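You operate a simulated robot arm through the tools that you are given. There is no shell and no other tool. Be economical: measure what you need, move in short steps, check, and stop when the job is done.

The job below is to be done with a simulated robot arm. You get a single attempt, and the scene is never put back.

Task
Roll the trolley to the rack, brake it and load the blue tray with carton No 72 in it.
Fine: the tray stands on the deck; the deck stays down. Set down upright: what you pick out.

Only the result counts: the job must be done as asked and must still hold three seconds after the hand-in. Knocking over, shifting, dropping, spilling or breaking anything else fails it.

Robot
A 6-joint arm with a two-finger parallel gripper on a trunk, on a base that drives. Base frame: it is fixed to the floor where the robot stands at the start and does not move with it; the origin is under the middle of the robot, x ahead of it, y to its left, z up. Readings come in m, rad, newtons and seconds.
Its first joint turns from -2.897 to 2.897 rad. Places, roughly: deck of the trolley [0.8, -0.5, 0.3]; deck slider [1, -0.2, 0.3]; deep blue tray, deep teal tray [0, -1.25, 0.75]; inside of the deep blue tray [0.2, -1.2, 0.8]; orange wheel [0.7, -0.3, 0.2]; red lever [0.9, 0, 0.6]; small carton [0, -1.25, 1.25]; trolley [0.9, -0.4, 0.1]. Payload 3.43 kg.
The TCP is the grasp point between the finger pads, 0.034 m short of the fingertips. In the tool frame z runs along the fingers and y along their closing line. Largest opening 0.128 m; finger width 0.024, thickness 0.012; the body of the gripper, 0.048 by 0.13 m, starts 0.096 m behind the TCP.
Orientation is told as [roll, pitch, yaw] about the base's x, y, z axes, in that order, counted from this pose: with the fingers straight down and closing along the base's y, the tool's x points along the base's -x, its y along +y and its z along -z.

Tools
- The arm moves only by the tool drive_tool. Its argument "steps" is a list of rows, each a list of 6 numbers: the shift along the base's x, y, z in m, then the turn, a rotation vector about the base's x, y, z in degrees. In form: [[tx, ty, tz, ax, ay, az], ...]. A call has 1 to 12 rows; each row shifts and turns the commanded pose from where the row before left it. "claw" is the closure, from 0 (fully open) to 1 (shut), set as the call begins (left out, the last holds). Rows are played at 5 a second. More than 0.05 m and 0.15 rad between two rows, or a gripper value outside its range, and nothing of the call is played. Where a pose cannot be reached the arm comes as near as it can. A force on the tool above 80 N (or 10 N above the force at the start of the call, whichever is more), or a blocked arm, ends the call early, and 0.2 s more pass. Each finger travels about 0.153 m/s and halts on what it meets, pressing with about 38 N; the grip force reading is that of the motor and also rises with nothing between the fingers. The clock runs only during rows and for 0.2 s after the last one: add rows that do not move to give the fingers time. The reply holds the time, the measured pose of the TCP, the force on the tool along the base axes, the opening and the grip force, in the units named above and with some noise, with the torque about the TCP (base axes, N m) and any sound that the robot's microphone picked up.
- Cameras (640 x 400 px; columns grow to the right, rows downward): "scene" is now at [0.1371, 0.1334, 1.2124]; the picture's right is [-0.91, -0.41, 0.00], its down [-0.17, 0.38, -0.91] and it looks along [0.37, -0.83, -0.42] (base axes); focal length 226 px, centre (320, 200). "wrist" rides on the gripper at [0.076, -0.011, -0.16] in the tool frame; the picture's right is [0.15, 0.99, 0.00], its down [-0.88, 0.13, -0.46] and it looks along [-0.45, 0.07, 0.89] (tool axes); focal length 234 px, centre (320, 200).
- get_image(camera): a new picture of that camera. No time passes.
- drive_base(legs): drives the robot by 1 to 6 legs, each [ahead, left, turn to the left] in m, m and rad, along the robot's own axes; the way and the turn of a leg run together, so that a leg with both is an arc; at most 1.5 m and 3.142 rad a leg. The arm and the cameras ride along, it lands a little off, and it stops where it bumps. It gives what a move gives.
- pan_tilt(pan, tilt): turns the head with the scene camera to pan (to the left, within 2.496 rad either way) and tilt (down, from -0.506 to 1.204), counted from straight ahead of the robot. It gives what a move gives.
- probe_pixels(camera, pixels): for up to 12 pixels [column, row] of the newest picture of that camera ("zoom" is the newest enlarged one), the place [x, y, z] in the base frame of the surface seen there, good to about 0.003 m, but the place of the scene camera against the robot may be out by one fixed shift of up to 0.025 m in any direction. No time passes.
- enlarge(camera, box): a new picture of the part [left, top, right, bottom] of that camera's present view, enlarged. No time passes.
- job_done(): hands the job in; it is judged then, once.

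Keep the steps short. Do not move on a guess: measure, check each grasp and each placing, and mend mistakes. In all there are 80 turns and 68 pictures (those below and enlarged ones count). Leave the gripper open and the arm clear of the work at the hand-in unless told otherwise, and finish with a single line.

The tools are called after "Emit:" as a command line: name --pt "numbers of a row" for each row, then --argument value for the rest, lists and objects as JSON in quotes. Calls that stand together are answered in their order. drive_tool: Moves the arm, as the interface text tells. Its arguments: {"type":"object","properties":{"steps":{"type":"array","items":{"type":"array","items":{"type":"number"}}},"claw":{"type":"number"}},"required":["steps"]} The other tools are called the same way: drive_base (legs) drives the base; pan_tilt (pan, tilt) turns the head that bears the scene camera; get_image (camera) takes a picture; probe_pixels (camera, pixels) gives the place of the surface under pixels of a picture; enlarge (camera, box) takes an enlarged picture of a part of a camera's view; job_done () hands the job in.

At the start:

```text
clock: 0.0
ee_pos: [0.0898, -0.5716, 0.9997]
orientation: [0.0, 0.0, 0.0]
ft_force: [0.2, 0.1, 0.0]
torque: [-0.02, -0.01, -0.01]
opening: 0.128
gripper_force: 0.1
robot x, y, heading: [0.0014, 0.0005, -0.003]
head pan, tilt: [-1.148, 0.435]
```

scene: 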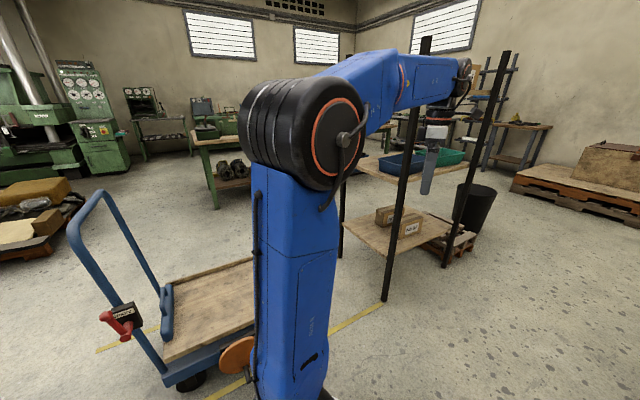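
wrist: 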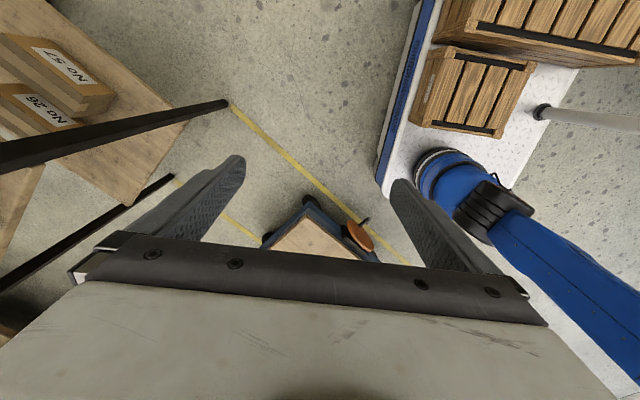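

I see the trolley at lower left of the scene picture and the rack behind the arm. I'll turn the head to look at the rack and then the trolley.

Emit:
enlarge --camera "scene" --box '[340, 40, 560, 260]'

Emit:
enlarge --camera "scene" --box '[40, 160, 340, 400]'

```text
1.82 times, centred on (450, 150) of scene
```

zoom: 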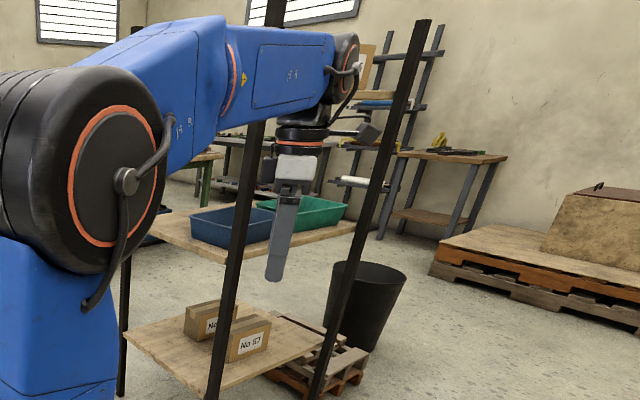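

```text
1.67 times, centred on (190, 280) of scene
```

zoom: 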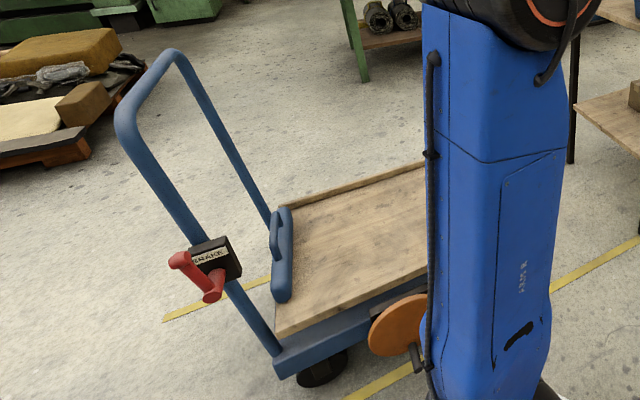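

Next I'll turn the head straight at the trolley for a better view.

Emit:
pan_tilt --pan -0.45 --tilt 0.75

Emit:
get_image --camera "scene"

Emit:
pan_tilt --pan -1.75 --tilt 0.35

Emit:
get_image --camera "scene"

```text
clock: 1.1
ee_pos: [0.0908, -0.5703, 0.9998]
orientation: [0.0, 0.0, -0.002]
ft_force: [0.2, -0.1, -0.3]
torque: [0.05, 0.01, -0.02]
opening: 0.1278
gripper_force: 0.1
robot x, y, heading: [-0.0017, -0.0011, 0.002]
head pan, tilt: [-0.45, 0.75]
```

```text
63 pictures are left
```

scene: 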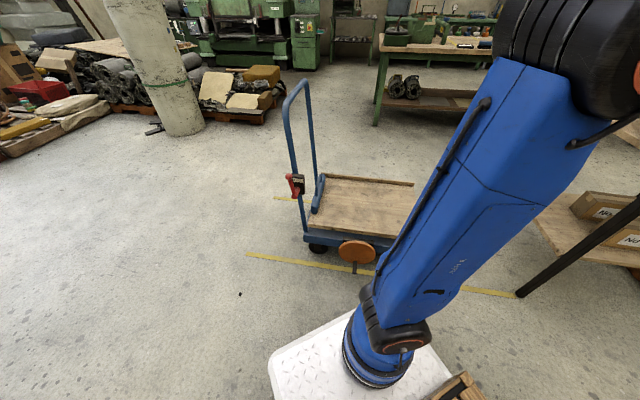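

```text
clock: 2.5
ee_pos: [0.091, -0.5709, 1.0001]
orientation: [-0.001, 0.0, 0.0]
ft_force: [0.2, 1.3, 0.5]
torque: [0.03, -0.02, 0.04]
opening: 0.1281
gripper_force: 0.0
robot x, y, heading: [-0.0005, 0.0007, 0.001]
head pan, tilt: [-1.751, 0.351]
```

```text
62 pictures are left
```

scene: 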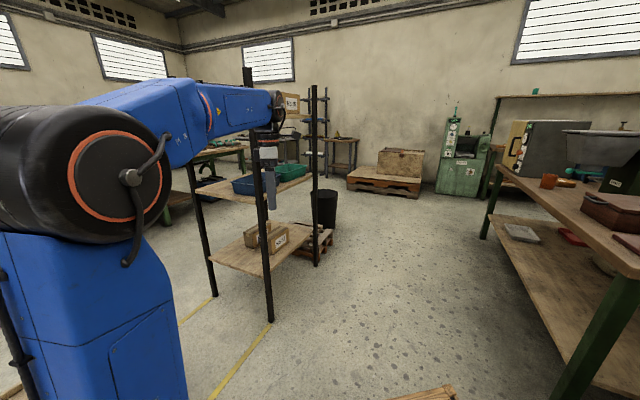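

The rack is now around (265,190), with a carton on a top board at (292,103). I'll zoom in there.

Emit:
enlarge --camera "scene" --box '[220, 70, 350, 150]'

Emit:
enlarge --camera "scene" --box '[180, 130, 360, 280]'

Emit:
probe_pixels --camera "scene" --pixels '[[292, 103], [242, 185], [243, 192], [290, 172], [264, 238], [281, 240], [270, 320], [214, 294], [317, 264], [314, 90], [240, 340], [205, 190]]'

```text
4.92 times, centred on (285, 110) of scene
```

zoom: 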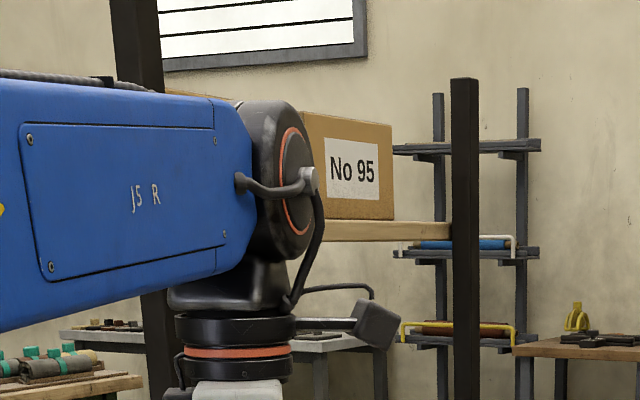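

```text
2.67 times, centred on (270, 205) of scene
```

zoom: 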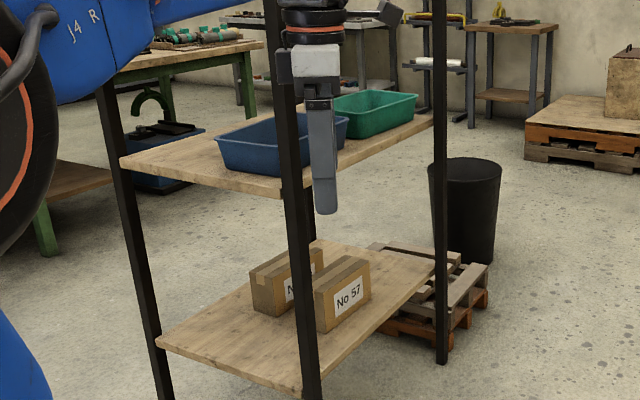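

```text
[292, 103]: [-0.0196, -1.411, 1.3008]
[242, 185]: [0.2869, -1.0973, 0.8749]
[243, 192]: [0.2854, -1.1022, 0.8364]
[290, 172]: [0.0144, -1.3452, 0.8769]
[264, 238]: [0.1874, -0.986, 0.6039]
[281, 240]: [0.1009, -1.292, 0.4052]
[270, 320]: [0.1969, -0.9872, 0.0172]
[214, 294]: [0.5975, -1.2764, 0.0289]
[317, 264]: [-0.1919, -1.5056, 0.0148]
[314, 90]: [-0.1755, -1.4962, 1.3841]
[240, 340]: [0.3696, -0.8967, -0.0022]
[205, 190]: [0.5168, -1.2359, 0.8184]
```

The rack is turned, with posts at about (0.20,-0.99), (0.60,-1.28) and (-0.19,-1.51). No 95 sits on the top board, and 57 and maybe 26 are below. Next I'll measure the trolley.

Emit:
pan_tilt --pan -0.55 --tilt 0.7

Emit:
enlarge --camera "scene" --box '[240, 60, 460, 290]'

Emit:
get_image --camera "scene"

```text
clock: 3.9
ee_pos: [0.0912, -0.5699, 1.0002]
orientation: [0.0, 0.0, -0.001]
ft_force: [0.2, -0.8, 0.3]
torque: [0.0, 0.0, 0.02]
opening: 0.1283
gripper_force: 0.1
robot x, y, heading: [0.0009, 0.0003, -0.0]
head pan, tilt: [-0.55, 0.7]
```

```text
1.74 times, centred on (350, 175) of scene
```

zoom: 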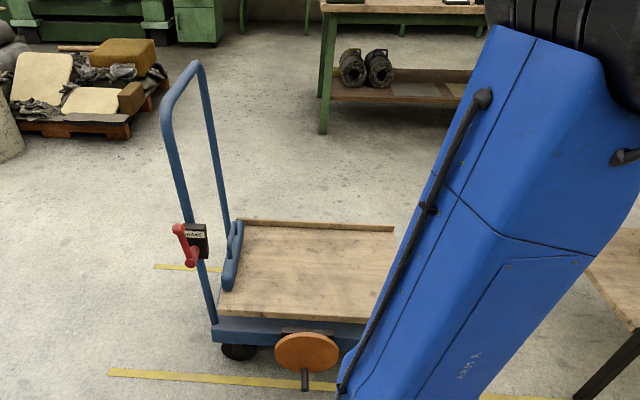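

```text
58 pictures are left
```

scene: 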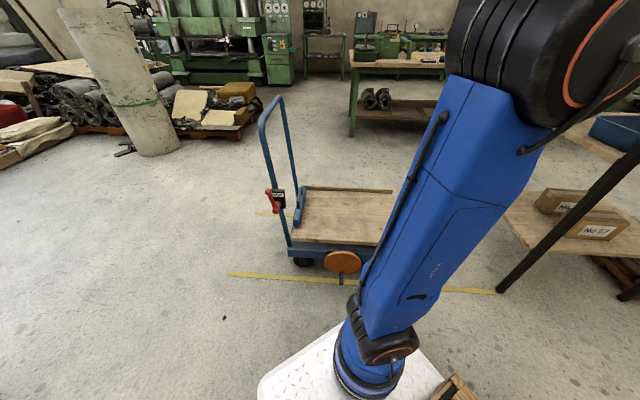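

I'll probe the main trolley points: handle top, lever, deck slider, wheel, deck corners and lane lines.

Emit:
probe_pixels --camera "zoom" --pixels '[[196, 63], [166, 115], [178, 228], [191, 262], [205, 240], [237, 240], [228, 280], [308, 350], [304, 380], [222, 315], [245, 225], [390, 231]]'

Emit:
probe_pixels --camera "zoom" --pixels '[[300, 270], [350, 312], [112, 373], [330, 386], [157, 266], [210, 85], [172, 90], [215, 335], [360, 348], [240, 352], [232, 222], [210, 300]]'

```text
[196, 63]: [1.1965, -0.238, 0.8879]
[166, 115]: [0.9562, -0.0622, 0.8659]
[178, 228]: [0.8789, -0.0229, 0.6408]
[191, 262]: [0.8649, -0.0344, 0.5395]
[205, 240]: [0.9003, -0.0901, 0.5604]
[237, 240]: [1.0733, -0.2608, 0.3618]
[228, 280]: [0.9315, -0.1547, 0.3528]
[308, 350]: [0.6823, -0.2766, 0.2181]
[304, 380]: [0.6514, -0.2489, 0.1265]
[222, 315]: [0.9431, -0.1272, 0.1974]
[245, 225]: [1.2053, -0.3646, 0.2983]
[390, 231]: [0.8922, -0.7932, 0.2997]
```

```text
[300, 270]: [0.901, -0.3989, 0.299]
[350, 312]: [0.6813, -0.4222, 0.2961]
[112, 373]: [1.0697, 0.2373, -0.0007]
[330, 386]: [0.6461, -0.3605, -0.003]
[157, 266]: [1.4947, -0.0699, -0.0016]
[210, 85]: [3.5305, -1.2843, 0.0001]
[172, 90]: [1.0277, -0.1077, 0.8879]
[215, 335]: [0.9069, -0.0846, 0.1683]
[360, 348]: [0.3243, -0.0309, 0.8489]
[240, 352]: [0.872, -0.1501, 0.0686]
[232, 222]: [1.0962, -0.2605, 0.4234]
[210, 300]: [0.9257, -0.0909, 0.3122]
```

The lane lines run along u≈(-0.59,-0.81) to the rack's front legs. The gap from the trolley front to the rack is about 0.56 m. I'll look closely at the lever and slider, and probe my base's platform corners.

Emit:
enlarge --camera "scene" --box '[250, 170, 330, 220]'

Emit:
probe_pixels --camera "scene" --pixels '[[262, 382], [340, 325], [432, 370], [300, 353], [452, 378], [498, 290], [440, 288], [230, 273]]'

Emit:
probe_pixels --camera "zoom" --pixels '[[140, 165], [145, 200], [170, 270], [230, 190], [230, 220], [160, 100], [250, 300], [330, 150], [380, 180], [345, 300]]'

```text
8.00 times, centred on (290, 195) of scene
```

zoom: 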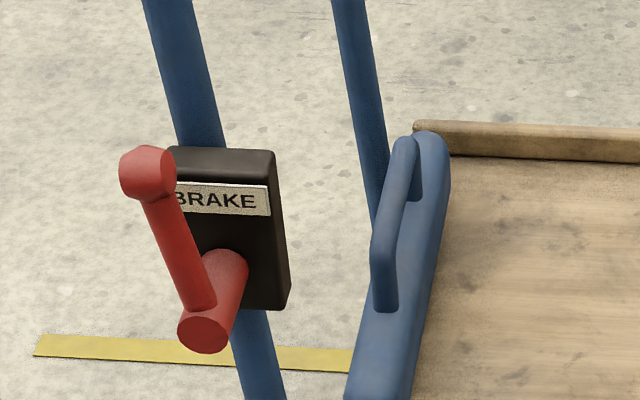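

```text
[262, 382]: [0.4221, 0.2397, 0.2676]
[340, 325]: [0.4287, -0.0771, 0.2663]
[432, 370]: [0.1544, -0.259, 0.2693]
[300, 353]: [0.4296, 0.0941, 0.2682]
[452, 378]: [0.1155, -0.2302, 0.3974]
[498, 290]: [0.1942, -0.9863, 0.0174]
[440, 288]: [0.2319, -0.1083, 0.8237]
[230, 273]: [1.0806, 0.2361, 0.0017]
```

```text
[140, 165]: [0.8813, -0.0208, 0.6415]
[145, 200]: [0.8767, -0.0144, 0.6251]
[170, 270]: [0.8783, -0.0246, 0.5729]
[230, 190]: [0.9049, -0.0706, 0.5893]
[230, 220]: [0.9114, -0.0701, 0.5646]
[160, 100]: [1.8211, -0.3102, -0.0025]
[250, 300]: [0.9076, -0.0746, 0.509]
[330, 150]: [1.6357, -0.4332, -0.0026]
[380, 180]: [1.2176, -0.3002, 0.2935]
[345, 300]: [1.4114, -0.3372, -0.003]
```

The lever is up with its pivot at about (0.88,-0.03,0.54), and the push bar is at z≈0.88. My platform corner clears the lane by about 0.17 m. I'll drive 0.15 ahead and 0.1 left so the push bar's whole travel is within reach.

Emit:
drive_base --legs '[[0.15, 0.1, 0]]'

Emit:
drive_tool --pt "0.05 0.01 0.01 0 0 -6" --pt "0.05 0.01 0.01 0 0 -6" --pt "0.05 0.01 0.01 0 0 -6" --pt "0.045 0.02 0.01 0 0 -6" --pt "0.045 0.02 0.01 0 0 -6" --pt "0.045 0.02 0 0 0 -6" --pt "0.045 0.02 0 0 0 0" --pt "0.045 0.02 0 0 0 0" --pt "0.045 0.02 0 0 0 0" --pt "0.045 0.02 0 0 0 0" --pt "0.045 0.02 0 0 0 0" --pt "0.045 0.02 0 0 0 0" --claw 0

Emit:
get_image --camera "scene"

```text
clock: 5.4
ee_pos: [0.2397, -0.4714, 1.0007]
orientation: [0.0, -0.001, 0.0]
ft_force: [-0.5, 0.3, -0.3]
torque: [0.02, 0.03, -0.02]
opening: 0.1281
gripper_force: 0.0
robot x, y, heading: [0.1486, 0.0997, -0.003]
head pan, tilt: [-0.55, 0.7]
```

```text
refused: row 1 steps farther than a row can; nothing moved
```

```text
56 pictures are left
```

scene: 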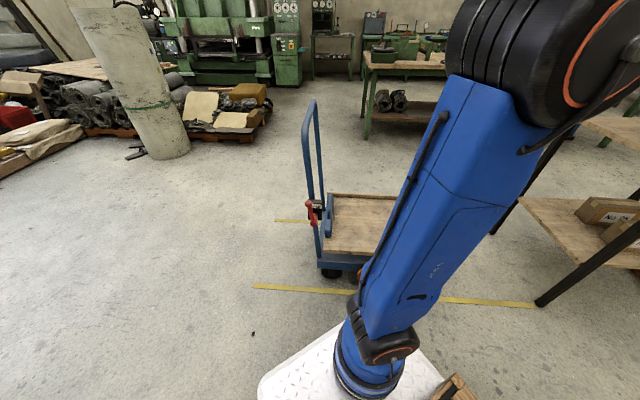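

A row's shift was just over the limit, so I'll use smaller steps.

Emit:
drive_tool --pt "0.043 0.018 0.01 0 0 -6" --pt "0.043 0.018 0.01 0 0 -6" --pt "0.043 0.018 0.01 0 0 -6" --pt "0.043 0.018 0.01 0 0 -6" --pt "0.043 0.018 0.01 0 0 -6" --pt "0.043 0.018 0 0 0 -6" --pt "0.043 0.018 0 0 0 0" --pt "0.043 0.018 0 0 0 0" --pt "0.043 0.018 0 0 0 0" --pt "0.043 0.018 0 0 0 0" --pt "0.043 0.018 0 0 0 0" --pt "0.043 0.018 0 0 0 0" --claw 0

Emit:
drive_tool --pt "0.04 0.025 0 0 0 0" --pt "0.04 0.025 0 0 0 0" --pt "0.04 0.025 0 0 0 0" --pt "0.04 0.025 0 0 0 0" --pt "0 0 0 0 0 0"

Emit:
get_image --camera "scene"

Emit:
get_image --camera "wrist"

```text
clock: 8.0
ee_pos: [0.7551, -0.2546, 1.0489]
orientation: [-0.001, 0.0, -0.629]
ft_force: [-0.6, 0.0, 0.3]
torque: [-0.04, -0.08, 0.03]
opening: 0.1278
gripper_force: 0.0
robot x, y, heading: [0.1473, 0.1014, 0.002]
head pan, tilt: [-0.55, 0.7]
```

```text
clock: 9.2
ee_pos: [0.9164, -0.154, 1.0483]
orientation: [0.0, 0.001, -0.629]
ft_force: [-0.4, 0.3, -0.5]
torque: [0.03, 0.02, 0.02]
opening: 0.128
gripper_force: 0.0
robot x, y, heading: [0.1455, 0.0982, -0.001]
head pan, tilt: [-0.55, 0.7]
```

```text
55 pictures are left
```

scene: 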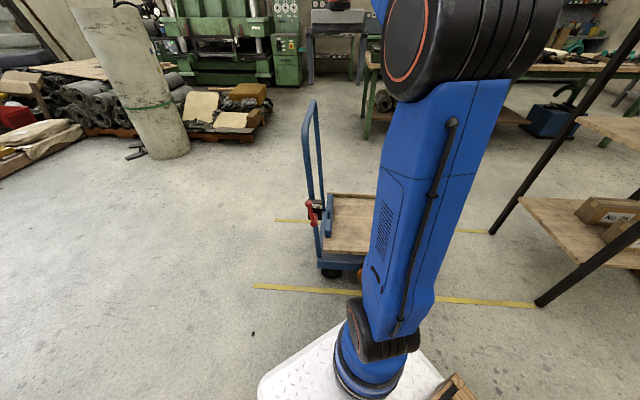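

```text
54 pictures are left
```

wrist: 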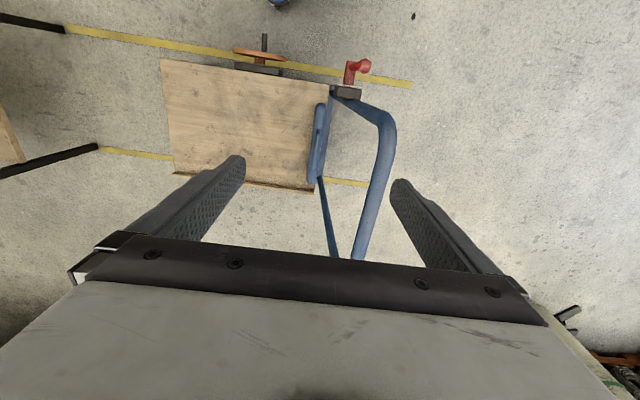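

The wrist picture shows the push bar at (378,190), already between the fingers' columns. I'll probe it.

Emit:
probe_pixels --camera "wrist" --pixels '[[384, 115], [384, 160], [374, 205], [362, 245], [366, 66], [350, 78], [320, 130], [250, 180], [165, 65], [110, 35], [67, 28], [98, 147]]'

```text
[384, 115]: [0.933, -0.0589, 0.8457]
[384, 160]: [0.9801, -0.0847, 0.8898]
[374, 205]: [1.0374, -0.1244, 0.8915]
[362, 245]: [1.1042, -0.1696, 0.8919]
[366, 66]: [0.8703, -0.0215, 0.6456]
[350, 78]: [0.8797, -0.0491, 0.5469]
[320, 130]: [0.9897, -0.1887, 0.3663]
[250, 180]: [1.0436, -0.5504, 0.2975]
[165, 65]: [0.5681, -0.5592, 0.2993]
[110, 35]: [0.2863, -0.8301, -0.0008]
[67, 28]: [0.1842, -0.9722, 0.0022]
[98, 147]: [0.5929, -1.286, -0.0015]
```

The bar's top is at z≈0.891 and it passes through (1.01,-0.105). I'll move above it, then lower to z≈0.878.

Emit:
drive_tool --pt "0.03 0.016 0 0 0 0" --pt "0.03 0.016 0 0 0 0" --pt "0.034 0.017 0 0 0 0" --pt "0 0 -0.04 0 0 0" --pt "0 0 -0.04 0 0 0" --pt "0 0 -0.04 0 0 0" --pt "0 0 -0.03 0 0 0" --pt "0 0 -0.02 0 0 0" --pt "0 0 0 0 0 0"

Emit:
get_image --camera "wrist"

```text
clock: 11.2
ee_pos: [1.0103, -0.1068, 0.8809]
orientation: [0.0, 0.0, -0.628]
ft_force: [-0.3, 1.0, -0.2]
torque: [-0.02, 0.01, -0.05]
opening: 0.1279
gripper_force: 0.1
robot x, y, heading: [0.1465, 0.0974, -0.004]
head pan, tilt: [-0.55, 0.7]
```

```text
53 pictures are left
```

wrist: 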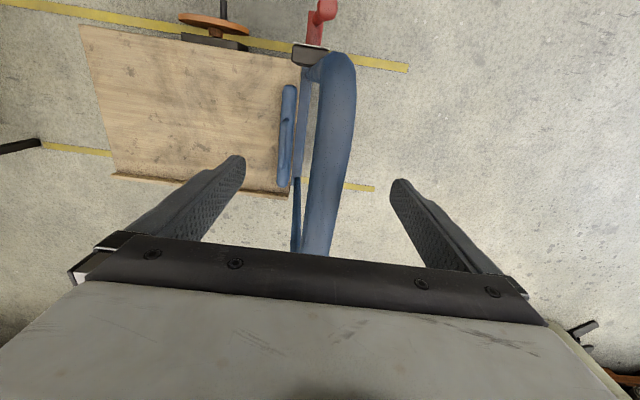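

The bar sits centred between the fingers. I'll close on it.

Emit:
drive_tool --pt "0 0 0 0 0 0" --pt "0 0 0 0 0 0" --pt "0 0 0 0 0 0" --claw 1

Emit:
drive_tool --pt "-0.006 -0.008 0 0 0 0" --pt "-0.009 -0.0121 0 0 0 0" --pt "-0.009 -0.0121 0 0 0 0" --pt "0 0 0 0 0 0"

Emit:
get_image --camera "wrist"

```text
clock: 12.0
ee_pos: [1.012, -0.1049, 0.8791]
orientation: [0.001, -0.002, -0.627]
ft_force: [27.7, 26.4, 2.5]
torque: [0.05, -0.43, 0.09]
opening: 0.0256
gripper_force: 44.9
robot x, y, heading: [0.1483, 0.1021, -0.001]
head pan, tilt: [-0.55, 0.7]
```

```text
clock: 12.4
ee_pos: [1.0127, -0.1039, 0.8796]
orientation: [0.011, -0.001, -0.623]
ft_force: [12.1, 11.5, -6.3]
torque: [0.17, -0.24, -0.45]
opening: 0.026
gripper_force: 44.8
robot x, y, heading: [0.1497, 0.1002, 0.002]
head pan, tilt: [-0.55, 0.7]
stopped in row 1: the force on the tool passed its limit at 93 N (the readings are from after the stop); the commanded pose is now the measured one
```

```text
52 pictures are left
```

wrist: 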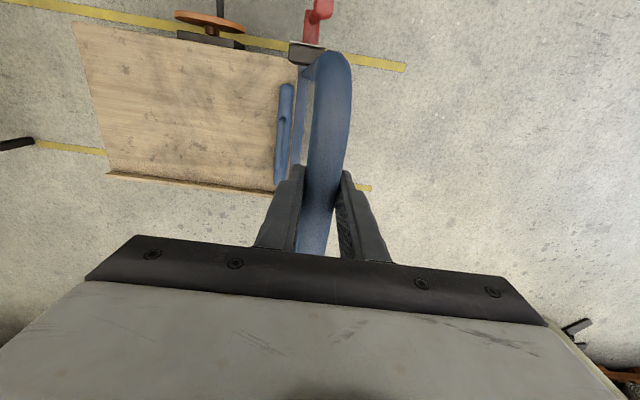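

A 1 cm push ran to 93 N and the bar did not move. I'll try gentler steps to tell a set brake from plain inertia.

Emit:
drive_tool --pt "-0.0012 -0.0016 0 0 0 0" --pt "-0.0012 -0.0016 0 0 0 0" --pt "-0.0012 -0.0016 0 0 0 0" --pt "-0.0012 -0.0016 0 0 0 0" --pt "-0.0012 -0.0016 0 0 0 0" --pt "-0.0012 -0.0016 0 0 0 0"

```text
clock: 13.2
ee_pos: [1.0125, -0.105, 0.8791]
orientation: [0.015, -0.004, -0.621]
ft_force: [12.2, 9.0, -8.2]
torque: [0.09, -0.19, -0.99]
opening: 0.0258
gripper_force: 45.5
robot x, y, heading: [0.15, 0.1003, 0.001]
head pan, tilt: [-0.55, 0.7]
stopped in row 3: the force on the tool passed its limit at 86 N (the readings are from after the stop); the commanded pose is now the measured one
```

The bar is rigid, so the brake is on now and must be thrown off first. I'll release, rise and move beside the red knob, on the far side from the rack, with fingers shut and the tool tilted slightly away from the handle.

Emit:
drive_tool --pt "0 0 0 0 0 0" --pt "0 0 0 0 0 0" --pt "0 0 0.04 0 0 0" --pt "0 0 0.04 0 0 0" --pt "0 0 0.04 0 0 0" --pt "-0.03 0.035 0 0 0 0" --pt "-0.03 0.035 0 -4.4 -6.05 0" --pt "-0.03 0.035 0 -4.4 -6.05 0" --pt "-0.03 0.035 0 0 0 0" --claw 0

Emit:
drive_tool --pt "0 0 0 0 0 0" --pt "0 0 0 0 0 0" --pt "0 0 0 0 0 0" --claw 1

Emit:
get_image --camera "wrist"

```text
clock: 15.2
ee_pos: [0.8912, 0.0346, 1.0008]
orientation: [0.012, -0.265, -0.622]
ft_force: [0.6, 0.1, -0.5]
torque: [0.02, 0.01, -0.04]
opening: 0.1282
gripper_force: 0.0
robot x, y, heading: [0.1524, 0.0981, 0.004]
head pan, tilt: [-0.55, 0.7]
```

```text
clock: 16.0
ee_pos: [0.8897, 0.0347, 1.0003]
orientation: [0.011, -0.265, -0.618]
ft_force: [0.9, -0.3, -0.2]
torque: [0.0, 0.06, 0.03]
opening: 0.0
gripper_force: 32.5
robot x, y, heading: [0.1515, 0.1029, 0.005]
head pan, tilt: [-0.55, 0.7]
```

```text
51 pictures are left
```

wrist: 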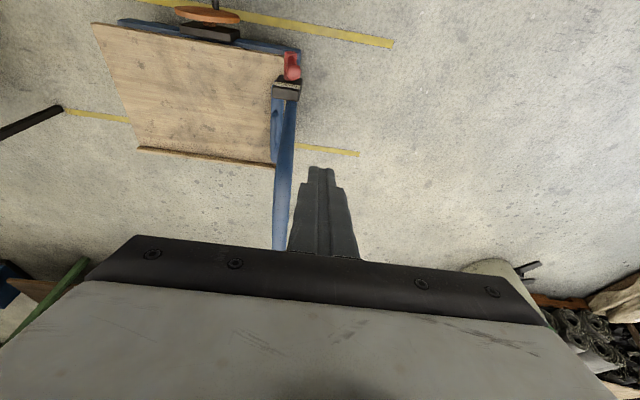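

I'm on the far side of the knob, which is at (292,70). I'll probe it and the handle post.

Emit:
probe_pixels --camera "wrist" --pixels '[[293, 73], [290, 58], [285, 92], [285, 130]]'

Emit:
enlarge --camera "wrist" --box '[240, 30, 360, 110]'

```text
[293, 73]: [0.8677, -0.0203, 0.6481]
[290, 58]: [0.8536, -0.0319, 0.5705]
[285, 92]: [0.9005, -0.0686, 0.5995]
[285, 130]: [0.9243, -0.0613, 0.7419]
```

```text
5.00 times, centred on (300, 70) of wrist
```

zoom: 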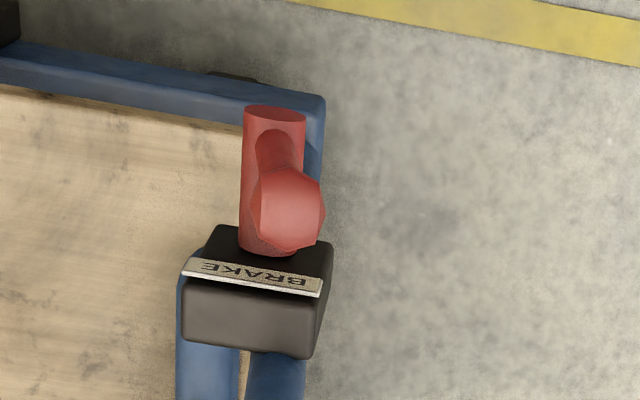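

The knob centre is at about (0.875,-0.022,0.635). I'll lower to z 0.64 beside it, then push gently toward the rack.

Emit:
drive_tool --pt "0.004 -0.004 -0.048 0 0 0" --pt "0.004 -0.004 -0.048 0 0 0" --pt "0.004 -0.004 -0.048 0 0 0" --pt "0 0 -0.048 0 0 0" --pt "0 0 -0.048 0 0 0" --pt "0 0 -0.048 0 0 0" --pt "0 0 -0.048 0 0 0" --pt "0 0 -0.026 0 0 0"

Emit:
drive_tool --pt "-0.006 -0.008 0 0 0 0" --pt "-0.006 -0.008 0 0 0 0" --pt "-0.006 -0.008 0 0 0 0" --pt "-0.006 -0.008 0 0 0 0" --pt "-0.006 -0.008 0 0 0 0" --pt "0 0 0 0 0 0"

Emit:
get_image --camera "wrist"

```text
clock: 17.8
ee_pos: [0.9024, 0.024, 0.6388]
orientation: [0.013, -0.263, -0.622]
ft_force: [-0.1, 0.8, 0.3]
torque: [0.0, -0.02, 0.02]
opening: 0.0
gripper_force: 33.0
robot x, y, heading: [0.1489, 0.1016, 0.007]
head pan, tilt: [-0.55, 0.7]
```

```text
clock: 18.9
ee_pos: [0.8824, -0.0048, 0.6411]
orientation: [0.025, -0.273, -0.616]
ft_force: [13.0, 34.5, 4.6]
torque: [-0.43, 0.23, -0.3]
opening: 0.0001
gripper_force: 32.9
robot x, y, heading: [0.1518, 0.1, 0.005]
head pan, tilt: [-0.55, 0.7]
stopped in row 5: the force on the tool passed its limit at 91 N (the readings are from after the stop); the commanded pose is now the measured one
```

```text
49 pictures are left
```

wrist: 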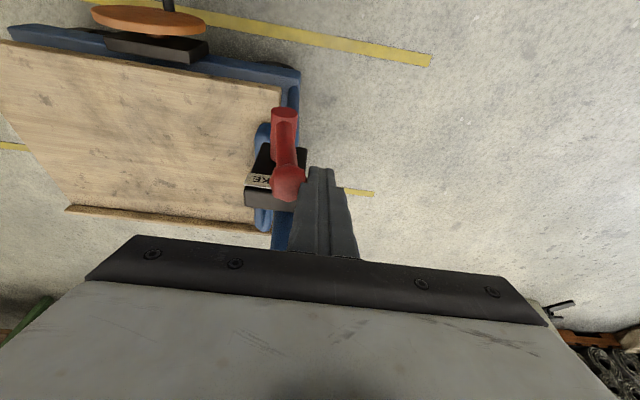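

Pushing toward the rack is blocked firmly, which looks like an end stop. I'll hop over the knob and pull it the other way.

Emit:
drive_tool --pt "0.006 0.008 0 0 0 0" --pt "0 0 0.045 0 0 0" --pt "0 0 0.045 0 0 0" --pt "-0.018 -0.024 0 0 0 0" --pt "-0.018 -0.024 0 0 0 0" --pt "-0.015 -0.02 0 0 0 0" --pt "0 0 -0.045 0 0 0" --pt "0 0 -0.045 0 0 0" --pt "0 0 0 0 0 0"

Emit:
drive_tool --pt "0.006 0.008 0 0 0 0" --pt "0.006 0.008 0 0 0 0" --pt "0.006 0.008 0 0 0 0" --pt "0.006 0.008 0 0 0 0" --pt "0.006 0.008 0 0 0 0" --pt "0.006 0.008 0 0 0 0" --pt "0 0 0 0 0 0"

Emit:
get_image --camera "wrist"

```text
clock: 20.9
ee_pos: [0.8344, -0.0685, 0.641]
orientation: [0.023, -0.272, -0.618]
ft_force: [-0.7, -0.7, -0.8]
torque: [0.02, -0.01, -0.01]
opening: 0.0
gripper_force: 33.2
robot x, y, heading: [0.1516, 0.1028, 0.005]
head pan, tilt: [-0.55, 0.7]
```

```text
clock: 22.6
ee_pos: [0.8718, -0.0194, 0.6425]
orientation: [0.021, -0.274, -0.618]
ft_force: [-0.3, 0.3, -0.4]
torque: [0.02, 0.03, -0.01]
opening: 0.0
gripper_force: 32.9
robot x, y, heading: [0.1527, 0.1035, 0.002]
head pan, tilt: [-0.55, 0.7]
```

```text
48 pictures are left
```

wrist: 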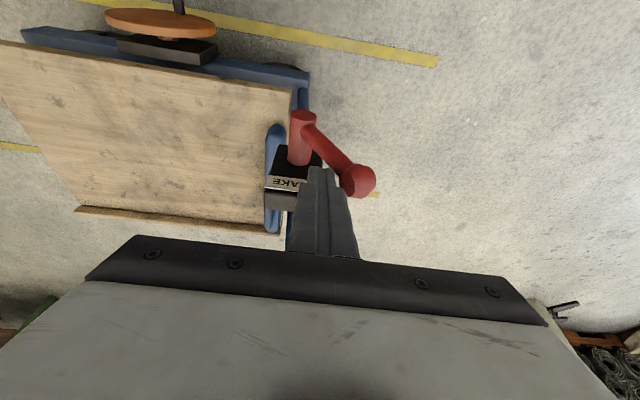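

The lever moves freely this way. I'll keep pushing along its arc.

Emit:
drive_tool --pt "0.006 0.008 -0.005 0 0 0" --pt "0.006 0.008 -0.007 0 0 0" --pt "0.006 0.008 -0.008 0 0 0" --pt "0.006 0.008 -0.01 0 0 0" --pt "0.005 0.006 -0.012 0 0 0" --pt "0.004 0.005 -0.012 0 0 0" --pt "0 0 0 0 0 0"

Emit:
get_image --camera "wrist"

```text
clock: 24.1
ee_pos: [0.9037, 0.0215, 0.5868]
orientation: [0.023, -0.271, -0.617]
ft_force: [-1.1, 0.5, 0.1]
torque: [-0.02, 0.02, -0.03]
opening: 0.0
gripper_force: 33.3
robot x, y, heading: [0.1538, 0.1027, 0.005]
head pan, tilt: [-0.55, 0.7]
```

```text
47 pictures are left
```

wrist: 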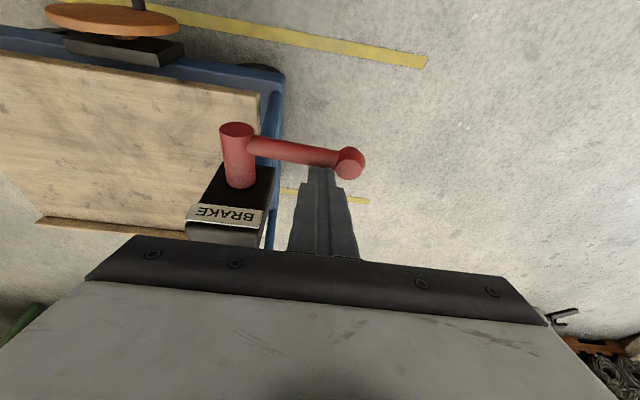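

I'll probe the lever's angle.

Emit:
probe_pixels --camera "wrist" --pixels '[[238, 130], [300, 152], [352, 162], [320, 170]]'

Emit:
enlarge --camera "scene" --box '[280, 170, 360, 250]'

```text
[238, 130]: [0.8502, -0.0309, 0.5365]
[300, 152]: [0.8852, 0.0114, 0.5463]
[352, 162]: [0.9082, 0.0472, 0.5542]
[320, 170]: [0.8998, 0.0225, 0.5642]
```

```text
5.00 times, centred on (320, 210) of scene
```

zoom: 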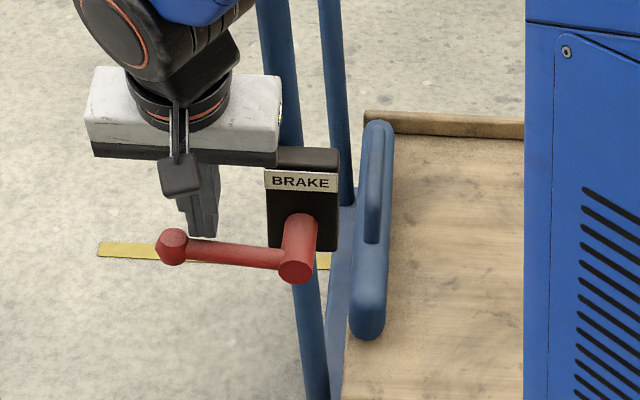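

The lever is now horizontal, so the brake should be off. I'll rise, untilt and go back over the bar.

Emit:
drive_tool --pt "0 0 0.048 0 0 0" --pt "0 0 0.048 0 0 0" --pt "0 0 0.048 0 0 0" --pt "0 0 0.048 0 0 0" --pt "0 0 0.048 0 0 0" --pt "0 0 0.048 0 0 0" --pt "0 0 0.048 0 0 0" --pt "0 0 0.048 0 0 0" --pt "0 0 0.03 4.4 6.05 0" --pt "0 0 0 4.4 6.05 0" --claw 0

Emit:
drive_tool --pt "0.027 -0.032 0 0 0 0" --pt "0.027 -0.032 0 0 0 0" --pt "0.027 -0.032 0 0 0 0" --pt "0.026 -0.031 0 0 0 0" --pt "0 0 -0.04 0 0 0" --pt "0 0 -0.04 0 0 0" --pt "0 0 -0.04 0 0 0" --pt "0 0 0 0 0 0"

Emit:
get_image --camera "wrist"

```text
clock: 26.4
ee_pos: [0.9045, 0.0223, 1.0024]
orientation: [0.028, -0.009, -0.618]
ft_force: [-1.1, 0.3, 0.4]
torque: [-0.03, -0.06, 0.0]
opening: 0.1278
gripper_force: 0.2
robot x, y, heading: [0.1497, 0.1072, 0.002]
head pan, tilt: [-0.55, 0.7]
```

```text
clock: 28.1
ee_pos: [1.0121, -0.1068, 0.8813]
orientation: [0.023, -0.009, -0.618]
ft_force: [0.0, 0.4, 0.1]
torque: [-0.01, 0.02, 0.03]
opening: 0.1282
gripper_force: 0.1
robot x, y, heading: [0.1505, 0.0996, 0.008]
head pan, tilt: [-0.55, 0.7]
```

```text
45 pictures are left
```

wrist: 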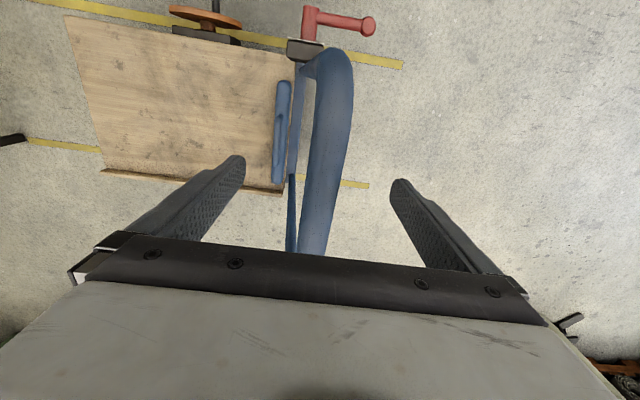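

The lever is horizontal and the bar sits between the fingers. I'll grip and test with a small push.

Emit:
drive_tool --pt "0 0 0 0 0 0" --pt "0 0 0 0 0 0" --pt "0 0 0 0 0 0" --claw 1

Emit:
drive_tool --pt "-0.003 -0.004 0 0 0 0" --pt "-0.006 -0.008 0 0 0 0" --pt "-0.006 -0.008 0 0 0 0" --pt "-0.006 -0.008 0 0 0 0" --pt "-0.003 -0.004 0 0 0 0" --pt "0 0 0 0 0 0"

```text
clock: 28.9
ee_pos: [1.0135, -0.1067, 0.8821]
orientation: [0.024, -0.01, -0.62]
ft_force: [3.7, 2.6, -1.2]
torque: [-0.04, -0.11, -0.92]
opening: 0.0257
gripper_force: 44.7
robot x, y, heading: [0.1466, 0.0989, 0.009]
head pan, tilt: [-0.55, 0.7]
```

```text
clock: 30.4
ee_pos: [0.9895, -0.1373, 0.8796]
orientation: [0.023, -0.01, -0.622]
ft_force: [40.1, -27.4, 3.3]
torque: [-0.04, -0.04, -1.09]
opening: 0.0261
gripper_force: 44.7
robot x, y, heading: [0.1481, 0.1015, 0.003]
head pan, tilt: [-0.55, 0.7]
```

The trolley rolls now, but there's a sideways load along the bar. I'll loosen the fingers to a cage so the bar can slide sideways, then push on.

Emit:
drive_tool --pt "0 0 0 0 0 0" --pt "0 0 0 0 0 0" --pt "-0.003 -0.004 0 0 0 0" --pt "-0.006 -0.008 0 0 0 0" --pt "-0.006 -0.008 0 0 0 0" --pt "-0.006 -0.008 0 0 0 0" --pt "-0.003 -0.004 0 0 0 0" --pt "0 0 0 0 0 0" --claw 0.72

Emit:
get_image --camera "wrist"

```text
clock: 32.1
ee_pos: [0.9632, -0.1694, 0.8799]
orientation: [0.024, -0.011, -0.616]
ft_force: [0.2, 2.8, -0.2]
torque: [-0.05, 0.01, 0.03]
opening: 0.0375
gripper_force: 1.5
robot x, y, heading: [0.1521, 0.1016, 0.003]
head pan, tilt: [-0.55, 0.7]
```

```text
44 pictures are left
```

wrist: 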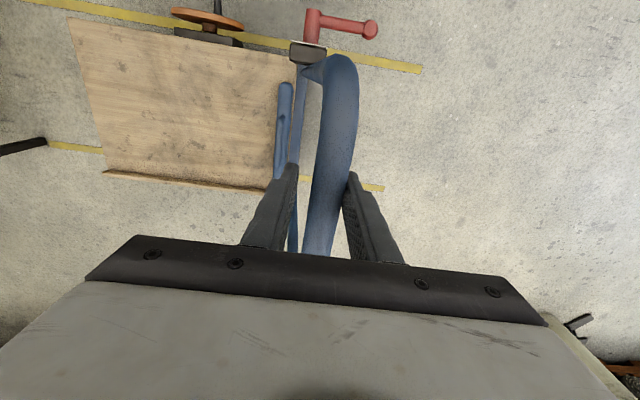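

The cage pushing works. I'll continue at a moderate pace along (-0.592,-0.806).

Emit:
drive_tool --pt "-0.006 -0.008 0 0 0 0" --pt "-0.009 -0.0121 0 0 0 0" --pt "-0.0118 -0.0161 0 0 0 0" --pt "-0.0148 -0.0202 0 0 0 0" --pt "-0.0148 -0.0202 0 0 0 0" --pt "-0.0148 -0.0202 0 0 0 0" --pt "-0.0148 -0.0202 0 0 0 0" --pt "-0.0148 -0.0202 0 0 0 0" --pt "-0.0118 -0.0161 0 0 0 0" --pt "-0.009 -0.0121 0 0 0 0" --pt "-0.006 -0.008 0 0 0 0" --pt "0 0 0 0 0 0"

Emit:
get_image --camera "wrist"

```text
clock: 34.8
ee_pos: [0.8352, -0.3439, 0.8805]
orientation: [0.026, -0.011, -0.617]
ft_force: [-0.5, -0.2, 0.3]
torque: [0.01, 0.01, -0.01]
opening: 0.036
gripper_force: 0.0
robot x, y, heading: [0.1491, 0.0995, 0.009]
head pan, tilt: [-0.55, 0.7]
```

```text
43 pictures are left
```

wrist: 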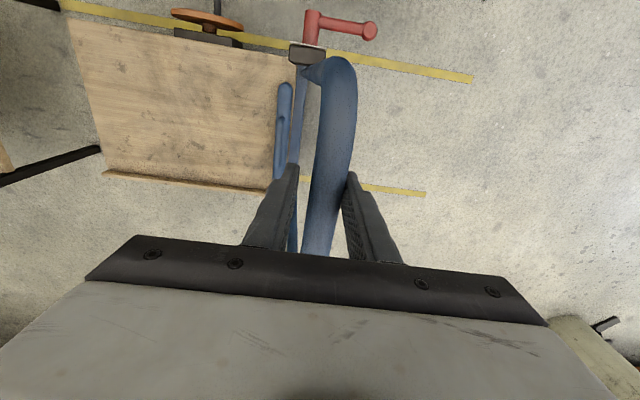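

I'll probe the deck's front corners and the rack legs' feet to get the remaining gap.

Emit:
probe_pixels --camera "wrist" --pixels '[[73, 22], [106, 168], [97, 150], [60, 6], [3, 160], [55, 167], [340, 120], [330, 180]]'

```text
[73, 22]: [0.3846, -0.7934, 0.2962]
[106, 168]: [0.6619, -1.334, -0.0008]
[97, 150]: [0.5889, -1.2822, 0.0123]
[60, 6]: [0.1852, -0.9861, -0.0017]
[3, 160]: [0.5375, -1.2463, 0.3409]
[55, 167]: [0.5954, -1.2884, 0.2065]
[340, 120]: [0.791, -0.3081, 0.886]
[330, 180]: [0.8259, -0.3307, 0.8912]
```

The gap left is about 0.26 m. I'll push 0.20 more, then check.

Emit:
drive_tool --pt "-0.006 -0.008 0 0 0 0" --pt "-0.009 -0.0121 0 0 0 0" --pt "-0.0118 -0.0161 0 0 0 0" --pt "-0.0148 -0.0202 0 0 0 0" --pt "-0.0148 -0.0202 0 0 0 0" --pt "-0.0148 -0.0202 0 0 0 0" --pt "-0.0148 -0.0202 0 0 0 0" --pt "-0.0118 -0.0161 0 0 0 0" --pt "-0.009 -0.0121 0 0 0 0" --pt "-0.006 -0.008 0 0 0 0" --pt "-0.006 -0.008 0 0 0 0" --pt "0 0 0 0 0 0"

Emit:
get_image --camera "wrist"

Emit:
get_image --camera "scene"

```text
clock: 37.4
ee_pos: [0.7174, -0.5044, 0.881]
orientation: [0.024, -0.01, -0.619]
ft_force: [-0.5, -0.2, -0.5]
torque: [-0.03, 0.03, -0.01]
opening: 0.036
gripper_force: 0.1
robot x, y, heading: [0.1476, 0.1036, 0.008]
head pan, tilt: [-0.55, 0.7]
```

```text
42 pictures are left
```

wrist: 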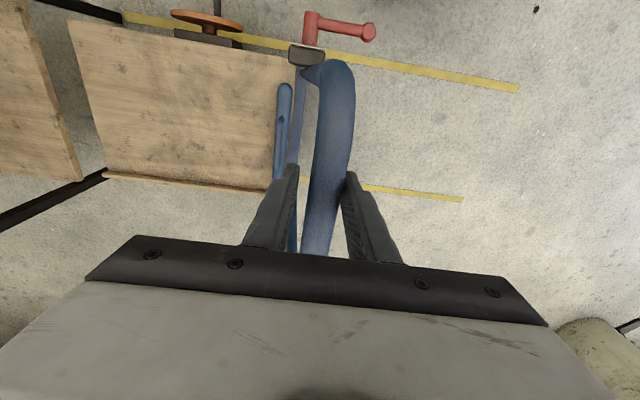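

```text
41 pictures are left
```

scene: 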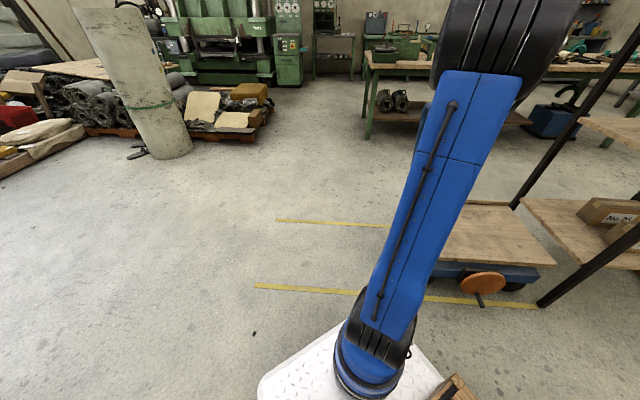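

The gap is small now. I'll probe it.

Emit:
probe_pixels --camera "wrist" --pixels '[[75, 25], [104, 168], [35, 15], [76, 178], [120, 20], [104, 175], [372, 32]]'

Emit:
probe_pixels --camera "scene" --pixels '[[553, 262], [514, 206], [525, 205], [541, 304], [600, 263], [480, 300], [482, 280]]'

```text
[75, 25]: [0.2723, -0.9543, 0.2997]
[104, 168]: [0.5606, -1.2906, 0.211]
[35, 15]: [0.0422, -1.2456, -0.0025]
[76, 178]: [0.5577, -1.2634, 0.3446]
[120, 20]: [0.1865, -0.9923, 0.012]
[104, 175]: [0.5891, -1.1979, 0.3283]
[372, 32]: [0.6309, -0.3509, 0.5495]
```

```text
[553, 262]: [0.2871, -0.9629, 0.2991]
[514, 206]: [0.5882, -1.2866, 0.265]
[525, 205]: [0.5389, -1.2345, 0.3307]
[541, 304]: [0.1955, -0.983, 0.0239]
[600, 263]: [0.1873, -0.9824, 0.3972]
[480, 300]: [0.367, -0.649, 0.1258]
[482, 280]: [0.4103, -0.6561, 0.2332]
```

The gap is about 0.065 m. I'll push gently another 0.035 m.

Emit:
drive_tool --pt "-0.003 -0.004 0 0 0 0" --pt "-0.003 -0.004 0 0 0 0" --pt "-0.003 -0.004 0 0 0 0" --pt "-0.003 -0.004 0 0 0 0" --pt "-0.003 -0.004 0 0 0 0" --pt "-0.003 -0.004 0 0 0 0" --pt "-0.003 -0.004 0 0 0 0" --pt "-0.003 -0.004 0 0 0 0" --pt "0 0 0 0 0 0"

Emit:
get_image --camera "wrist"

Emit:
probe_pixels --camera "wrist" --pixels '[[75, 25], [312, 22], [350, 25], [372, 32], [340, 120], [80, 60], [60, 100], [74, 160]]'

```text
clock: 39.4
ee_pos: [0.693, -0.5361, 0.881]
orientation: [0.026, -0.011, -0.619]
ft_force: [1.4, 1.7, 1.4]
torque: [0.01, -0.03, -0.04]
opening: 0.0369
gripper_force: 1.2
robot x, y, heading: [0.1526, 0.103, 0.005]
head pan, tilt: [-0.55, 0.7]
```

```text
40 pictures are left
```

wrist: 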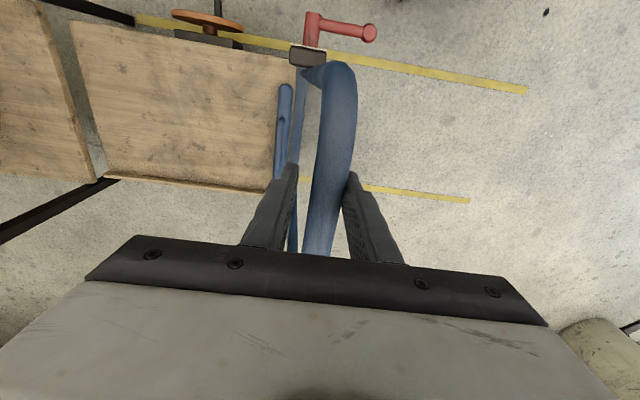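

```text
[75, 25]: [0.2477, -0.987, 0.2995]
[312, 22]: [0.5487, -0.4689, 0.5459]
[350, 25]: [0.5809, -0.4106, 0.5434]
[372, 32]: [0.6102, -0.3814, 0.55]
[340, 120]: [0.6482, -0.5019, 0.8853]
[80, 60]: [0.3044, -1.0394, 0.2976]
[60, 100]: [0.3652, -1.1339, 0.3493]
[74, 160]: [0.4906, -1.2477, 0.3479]
```

The deck front now stands about 3 cm from the rack. To set the brake again I'll grip the horizontal red rod at about (0.591,-0.409,0.535) with fingers closing across the lane, and swing it up. First I'll release the bar, rise and turn.

Emit:
drive_tool --pt "0 0 0 0 0 0" --pt "0 0 0 0 0 0" --pt "0 0 0.04 0 0 0" --pt "0 0 0.04 0 0 0" --pt "0 0 0.04 0 0 0" --pt "0 0 0.04 0 0 0" --pt "-0.025 0.032 0 0 0 0" --pt "-0.025 0.032 0 0 0 0" --pt "-0.026 0.032 0 0 0 0" --pt "-0.026 0.031 0 0 0 0" --claw 0

Emit:
drive_tool --pt "0 0 0 0 0 -8.2" --pt "0 0 0 0 0 -8.2" --pt "0 0 0 0 0 -8.2" --pt "0 0 0 0 0 -8.2" --pt "0 0 0 0 0 -8.2" --pt "0 0 0 0 0 -8.2" --pt "0 0 0 0 0 -8.2" --pt "0 0 0 0 0 -8.2" --pt "0 0 0 0 0 -8.2" --pt "0 0 0 0 0 -8.2" --pt "0 0 0 0 0 -8.2" --pt "0 0 0 0 0 0"

Emit:
get_image --camera "wrist"

```text
clock: 41.5
ee_pos: [0.5916, -0.4085, 1.0408]
orientation: [0.027, -0.007, -0.618]
ft_force: [0.5, -0.2, 0.0]
torque: [0.11, 0.01, -0.01]
opening: 0.128
gripper_force: 0.0
robot x, y, heading: [0.1501, 0.1033, 0.006]
head pan, tilt: [-0.55, 0.7]
```

```text
clock: 44.1
ee_pos: [0.5906, -0.4084, 1.0412]
orientation: [0.025, -0.011, -2.194]
ft_force: [-0.2, 0.2, -0.2]
torque: [0.02, 0.02, 0.01]
opening: 0.1278
gripper_force: 0.1
robot x, y, heading: [0.1537, 0.1004, 0.006]
head pan, tilt: [-0.55, 0.7]
```

```text
39 pictures are left
```

wrist: 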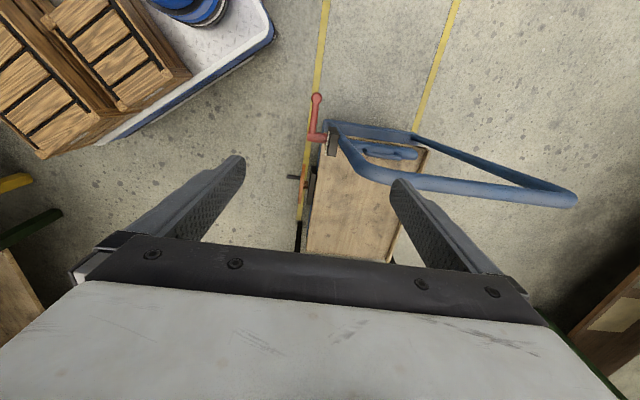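

I'm above the lever, which runs up to its knob at (316,97). I'll tilt 20° away from the handle, half-close the fingers, and lower in two stages.

Emit:
drive_tool --pt "0 0 0 -3.95 -5.37 0" --pt "0 0 0 -3.95 -5.37 0" --pt "0 0 0 -3.95 -5.37 0" --pt "0 0 -0.046 0 0 0" --pt "0 0 -0.046 0 0 0" --pt "0 0 -0.046 0 0 0" --pt "0 0 -0.046 0 0 0" --pt "0 0 -0.046 0 0 0" --pt "0 0 -0.046 0 0 0" --pt "0 0 -0.046 0 0 0" --pt "0 0 -0.046 0 0 0" --pt "0 0 0 0 0 0" --claw 0.45

Emit:
get_image --camera "wrist"

```text
clock: 46.8
ee_pos: [0.5906, -0.4062, 0.6735]
orientation: [0.374, -0.014, -2.197]
ft_force: [-0.2, 0.5, 1.4]
torque: [-0.03, 0.0, 0.0]
opening: 0.0702
gripper_force: 0.0
robot x, y, heading: [0.1528, 0.1009, 0.006]
head pan, tilt: [-0.55, 0.7]
```

```text
38 pictures are left
```

wrist: 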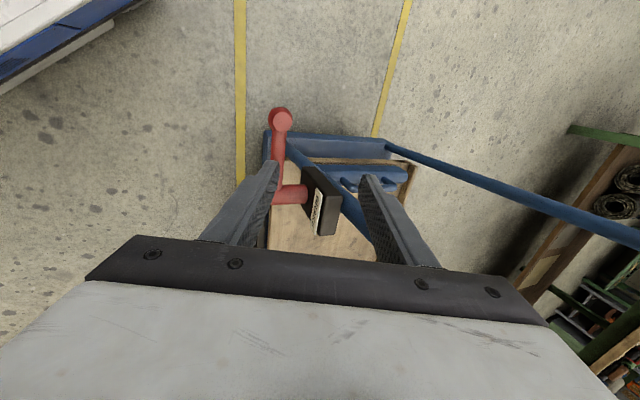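

I'll probe the box face, the rod and the knob before the last descent.

Emit:
probe_pixels --camera "wrist" --pixels '[[281, 118], [277, 150], [288, 194], [308, 175], [320, 215], [296, 160], [335, 190]]'

```text
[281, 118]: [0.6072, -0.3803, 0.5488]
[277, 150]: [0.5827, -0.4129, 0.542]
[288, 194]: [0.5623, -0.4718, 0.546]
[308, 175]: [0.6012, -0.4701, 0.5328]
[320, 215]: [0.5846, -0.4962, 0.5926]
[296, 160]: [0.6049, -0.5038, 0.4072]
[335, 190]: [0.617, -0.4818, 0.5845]
```

The box begins past the fingers, so there's no clash. I'll lower to the rod and close.

Emit:
drive_tool --pt "0 0 -0.045 0 0 0" --pt "0 0 -0.045 0 0 0" --pt "0 0 -0.045 0 0 0" --pt "0 0 0 0 0 0"

Emit:
drive_tool --pt "0 0 0 0 0 0" --pt "0 0 0 0 0 0" --claw 0.9

Emit:
get_image --camera "wrist"

```text
clock: 47.8
ee_pos: [0.5905, -0.409, 0.5384]
orientation: [0.374, -0.014, -2.198]
ft_force: [-0.3, 0.4, 0.1]
torque: [0.04, -0.01, -0.02]
opening: 0.0705
gripper_force: 0.1
robot x, y, heading: [0.1535, 0.099, 0.005]
head pan, tilt: [-0.55, 0.7]
```

```text
clock: 48.4
ee_pos: [0.5905, -0.4071, 0.5384]
orientation: [0.373, -0.014, -2.197]
ft_force: [-13.4, 6.5, -3.3]
torque: [0.21, -0.1, -0.06]
opening: 0.0215
gripper_force: 8.0
robot x, y, heading: [0.1513, 0.1022, 0.002]
head pan, tilt: [-0.55, 0.7]
```

```text
37 pictures are left
```

wrist: 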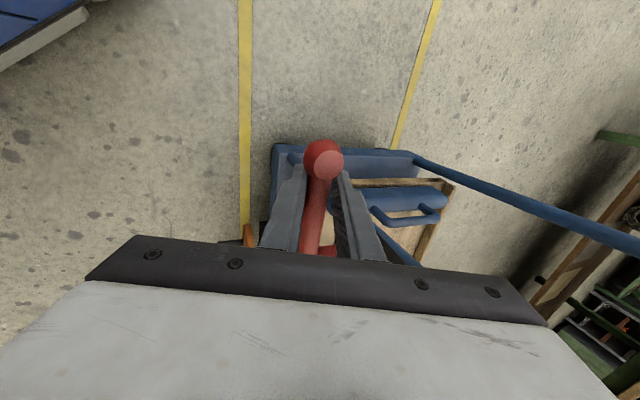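

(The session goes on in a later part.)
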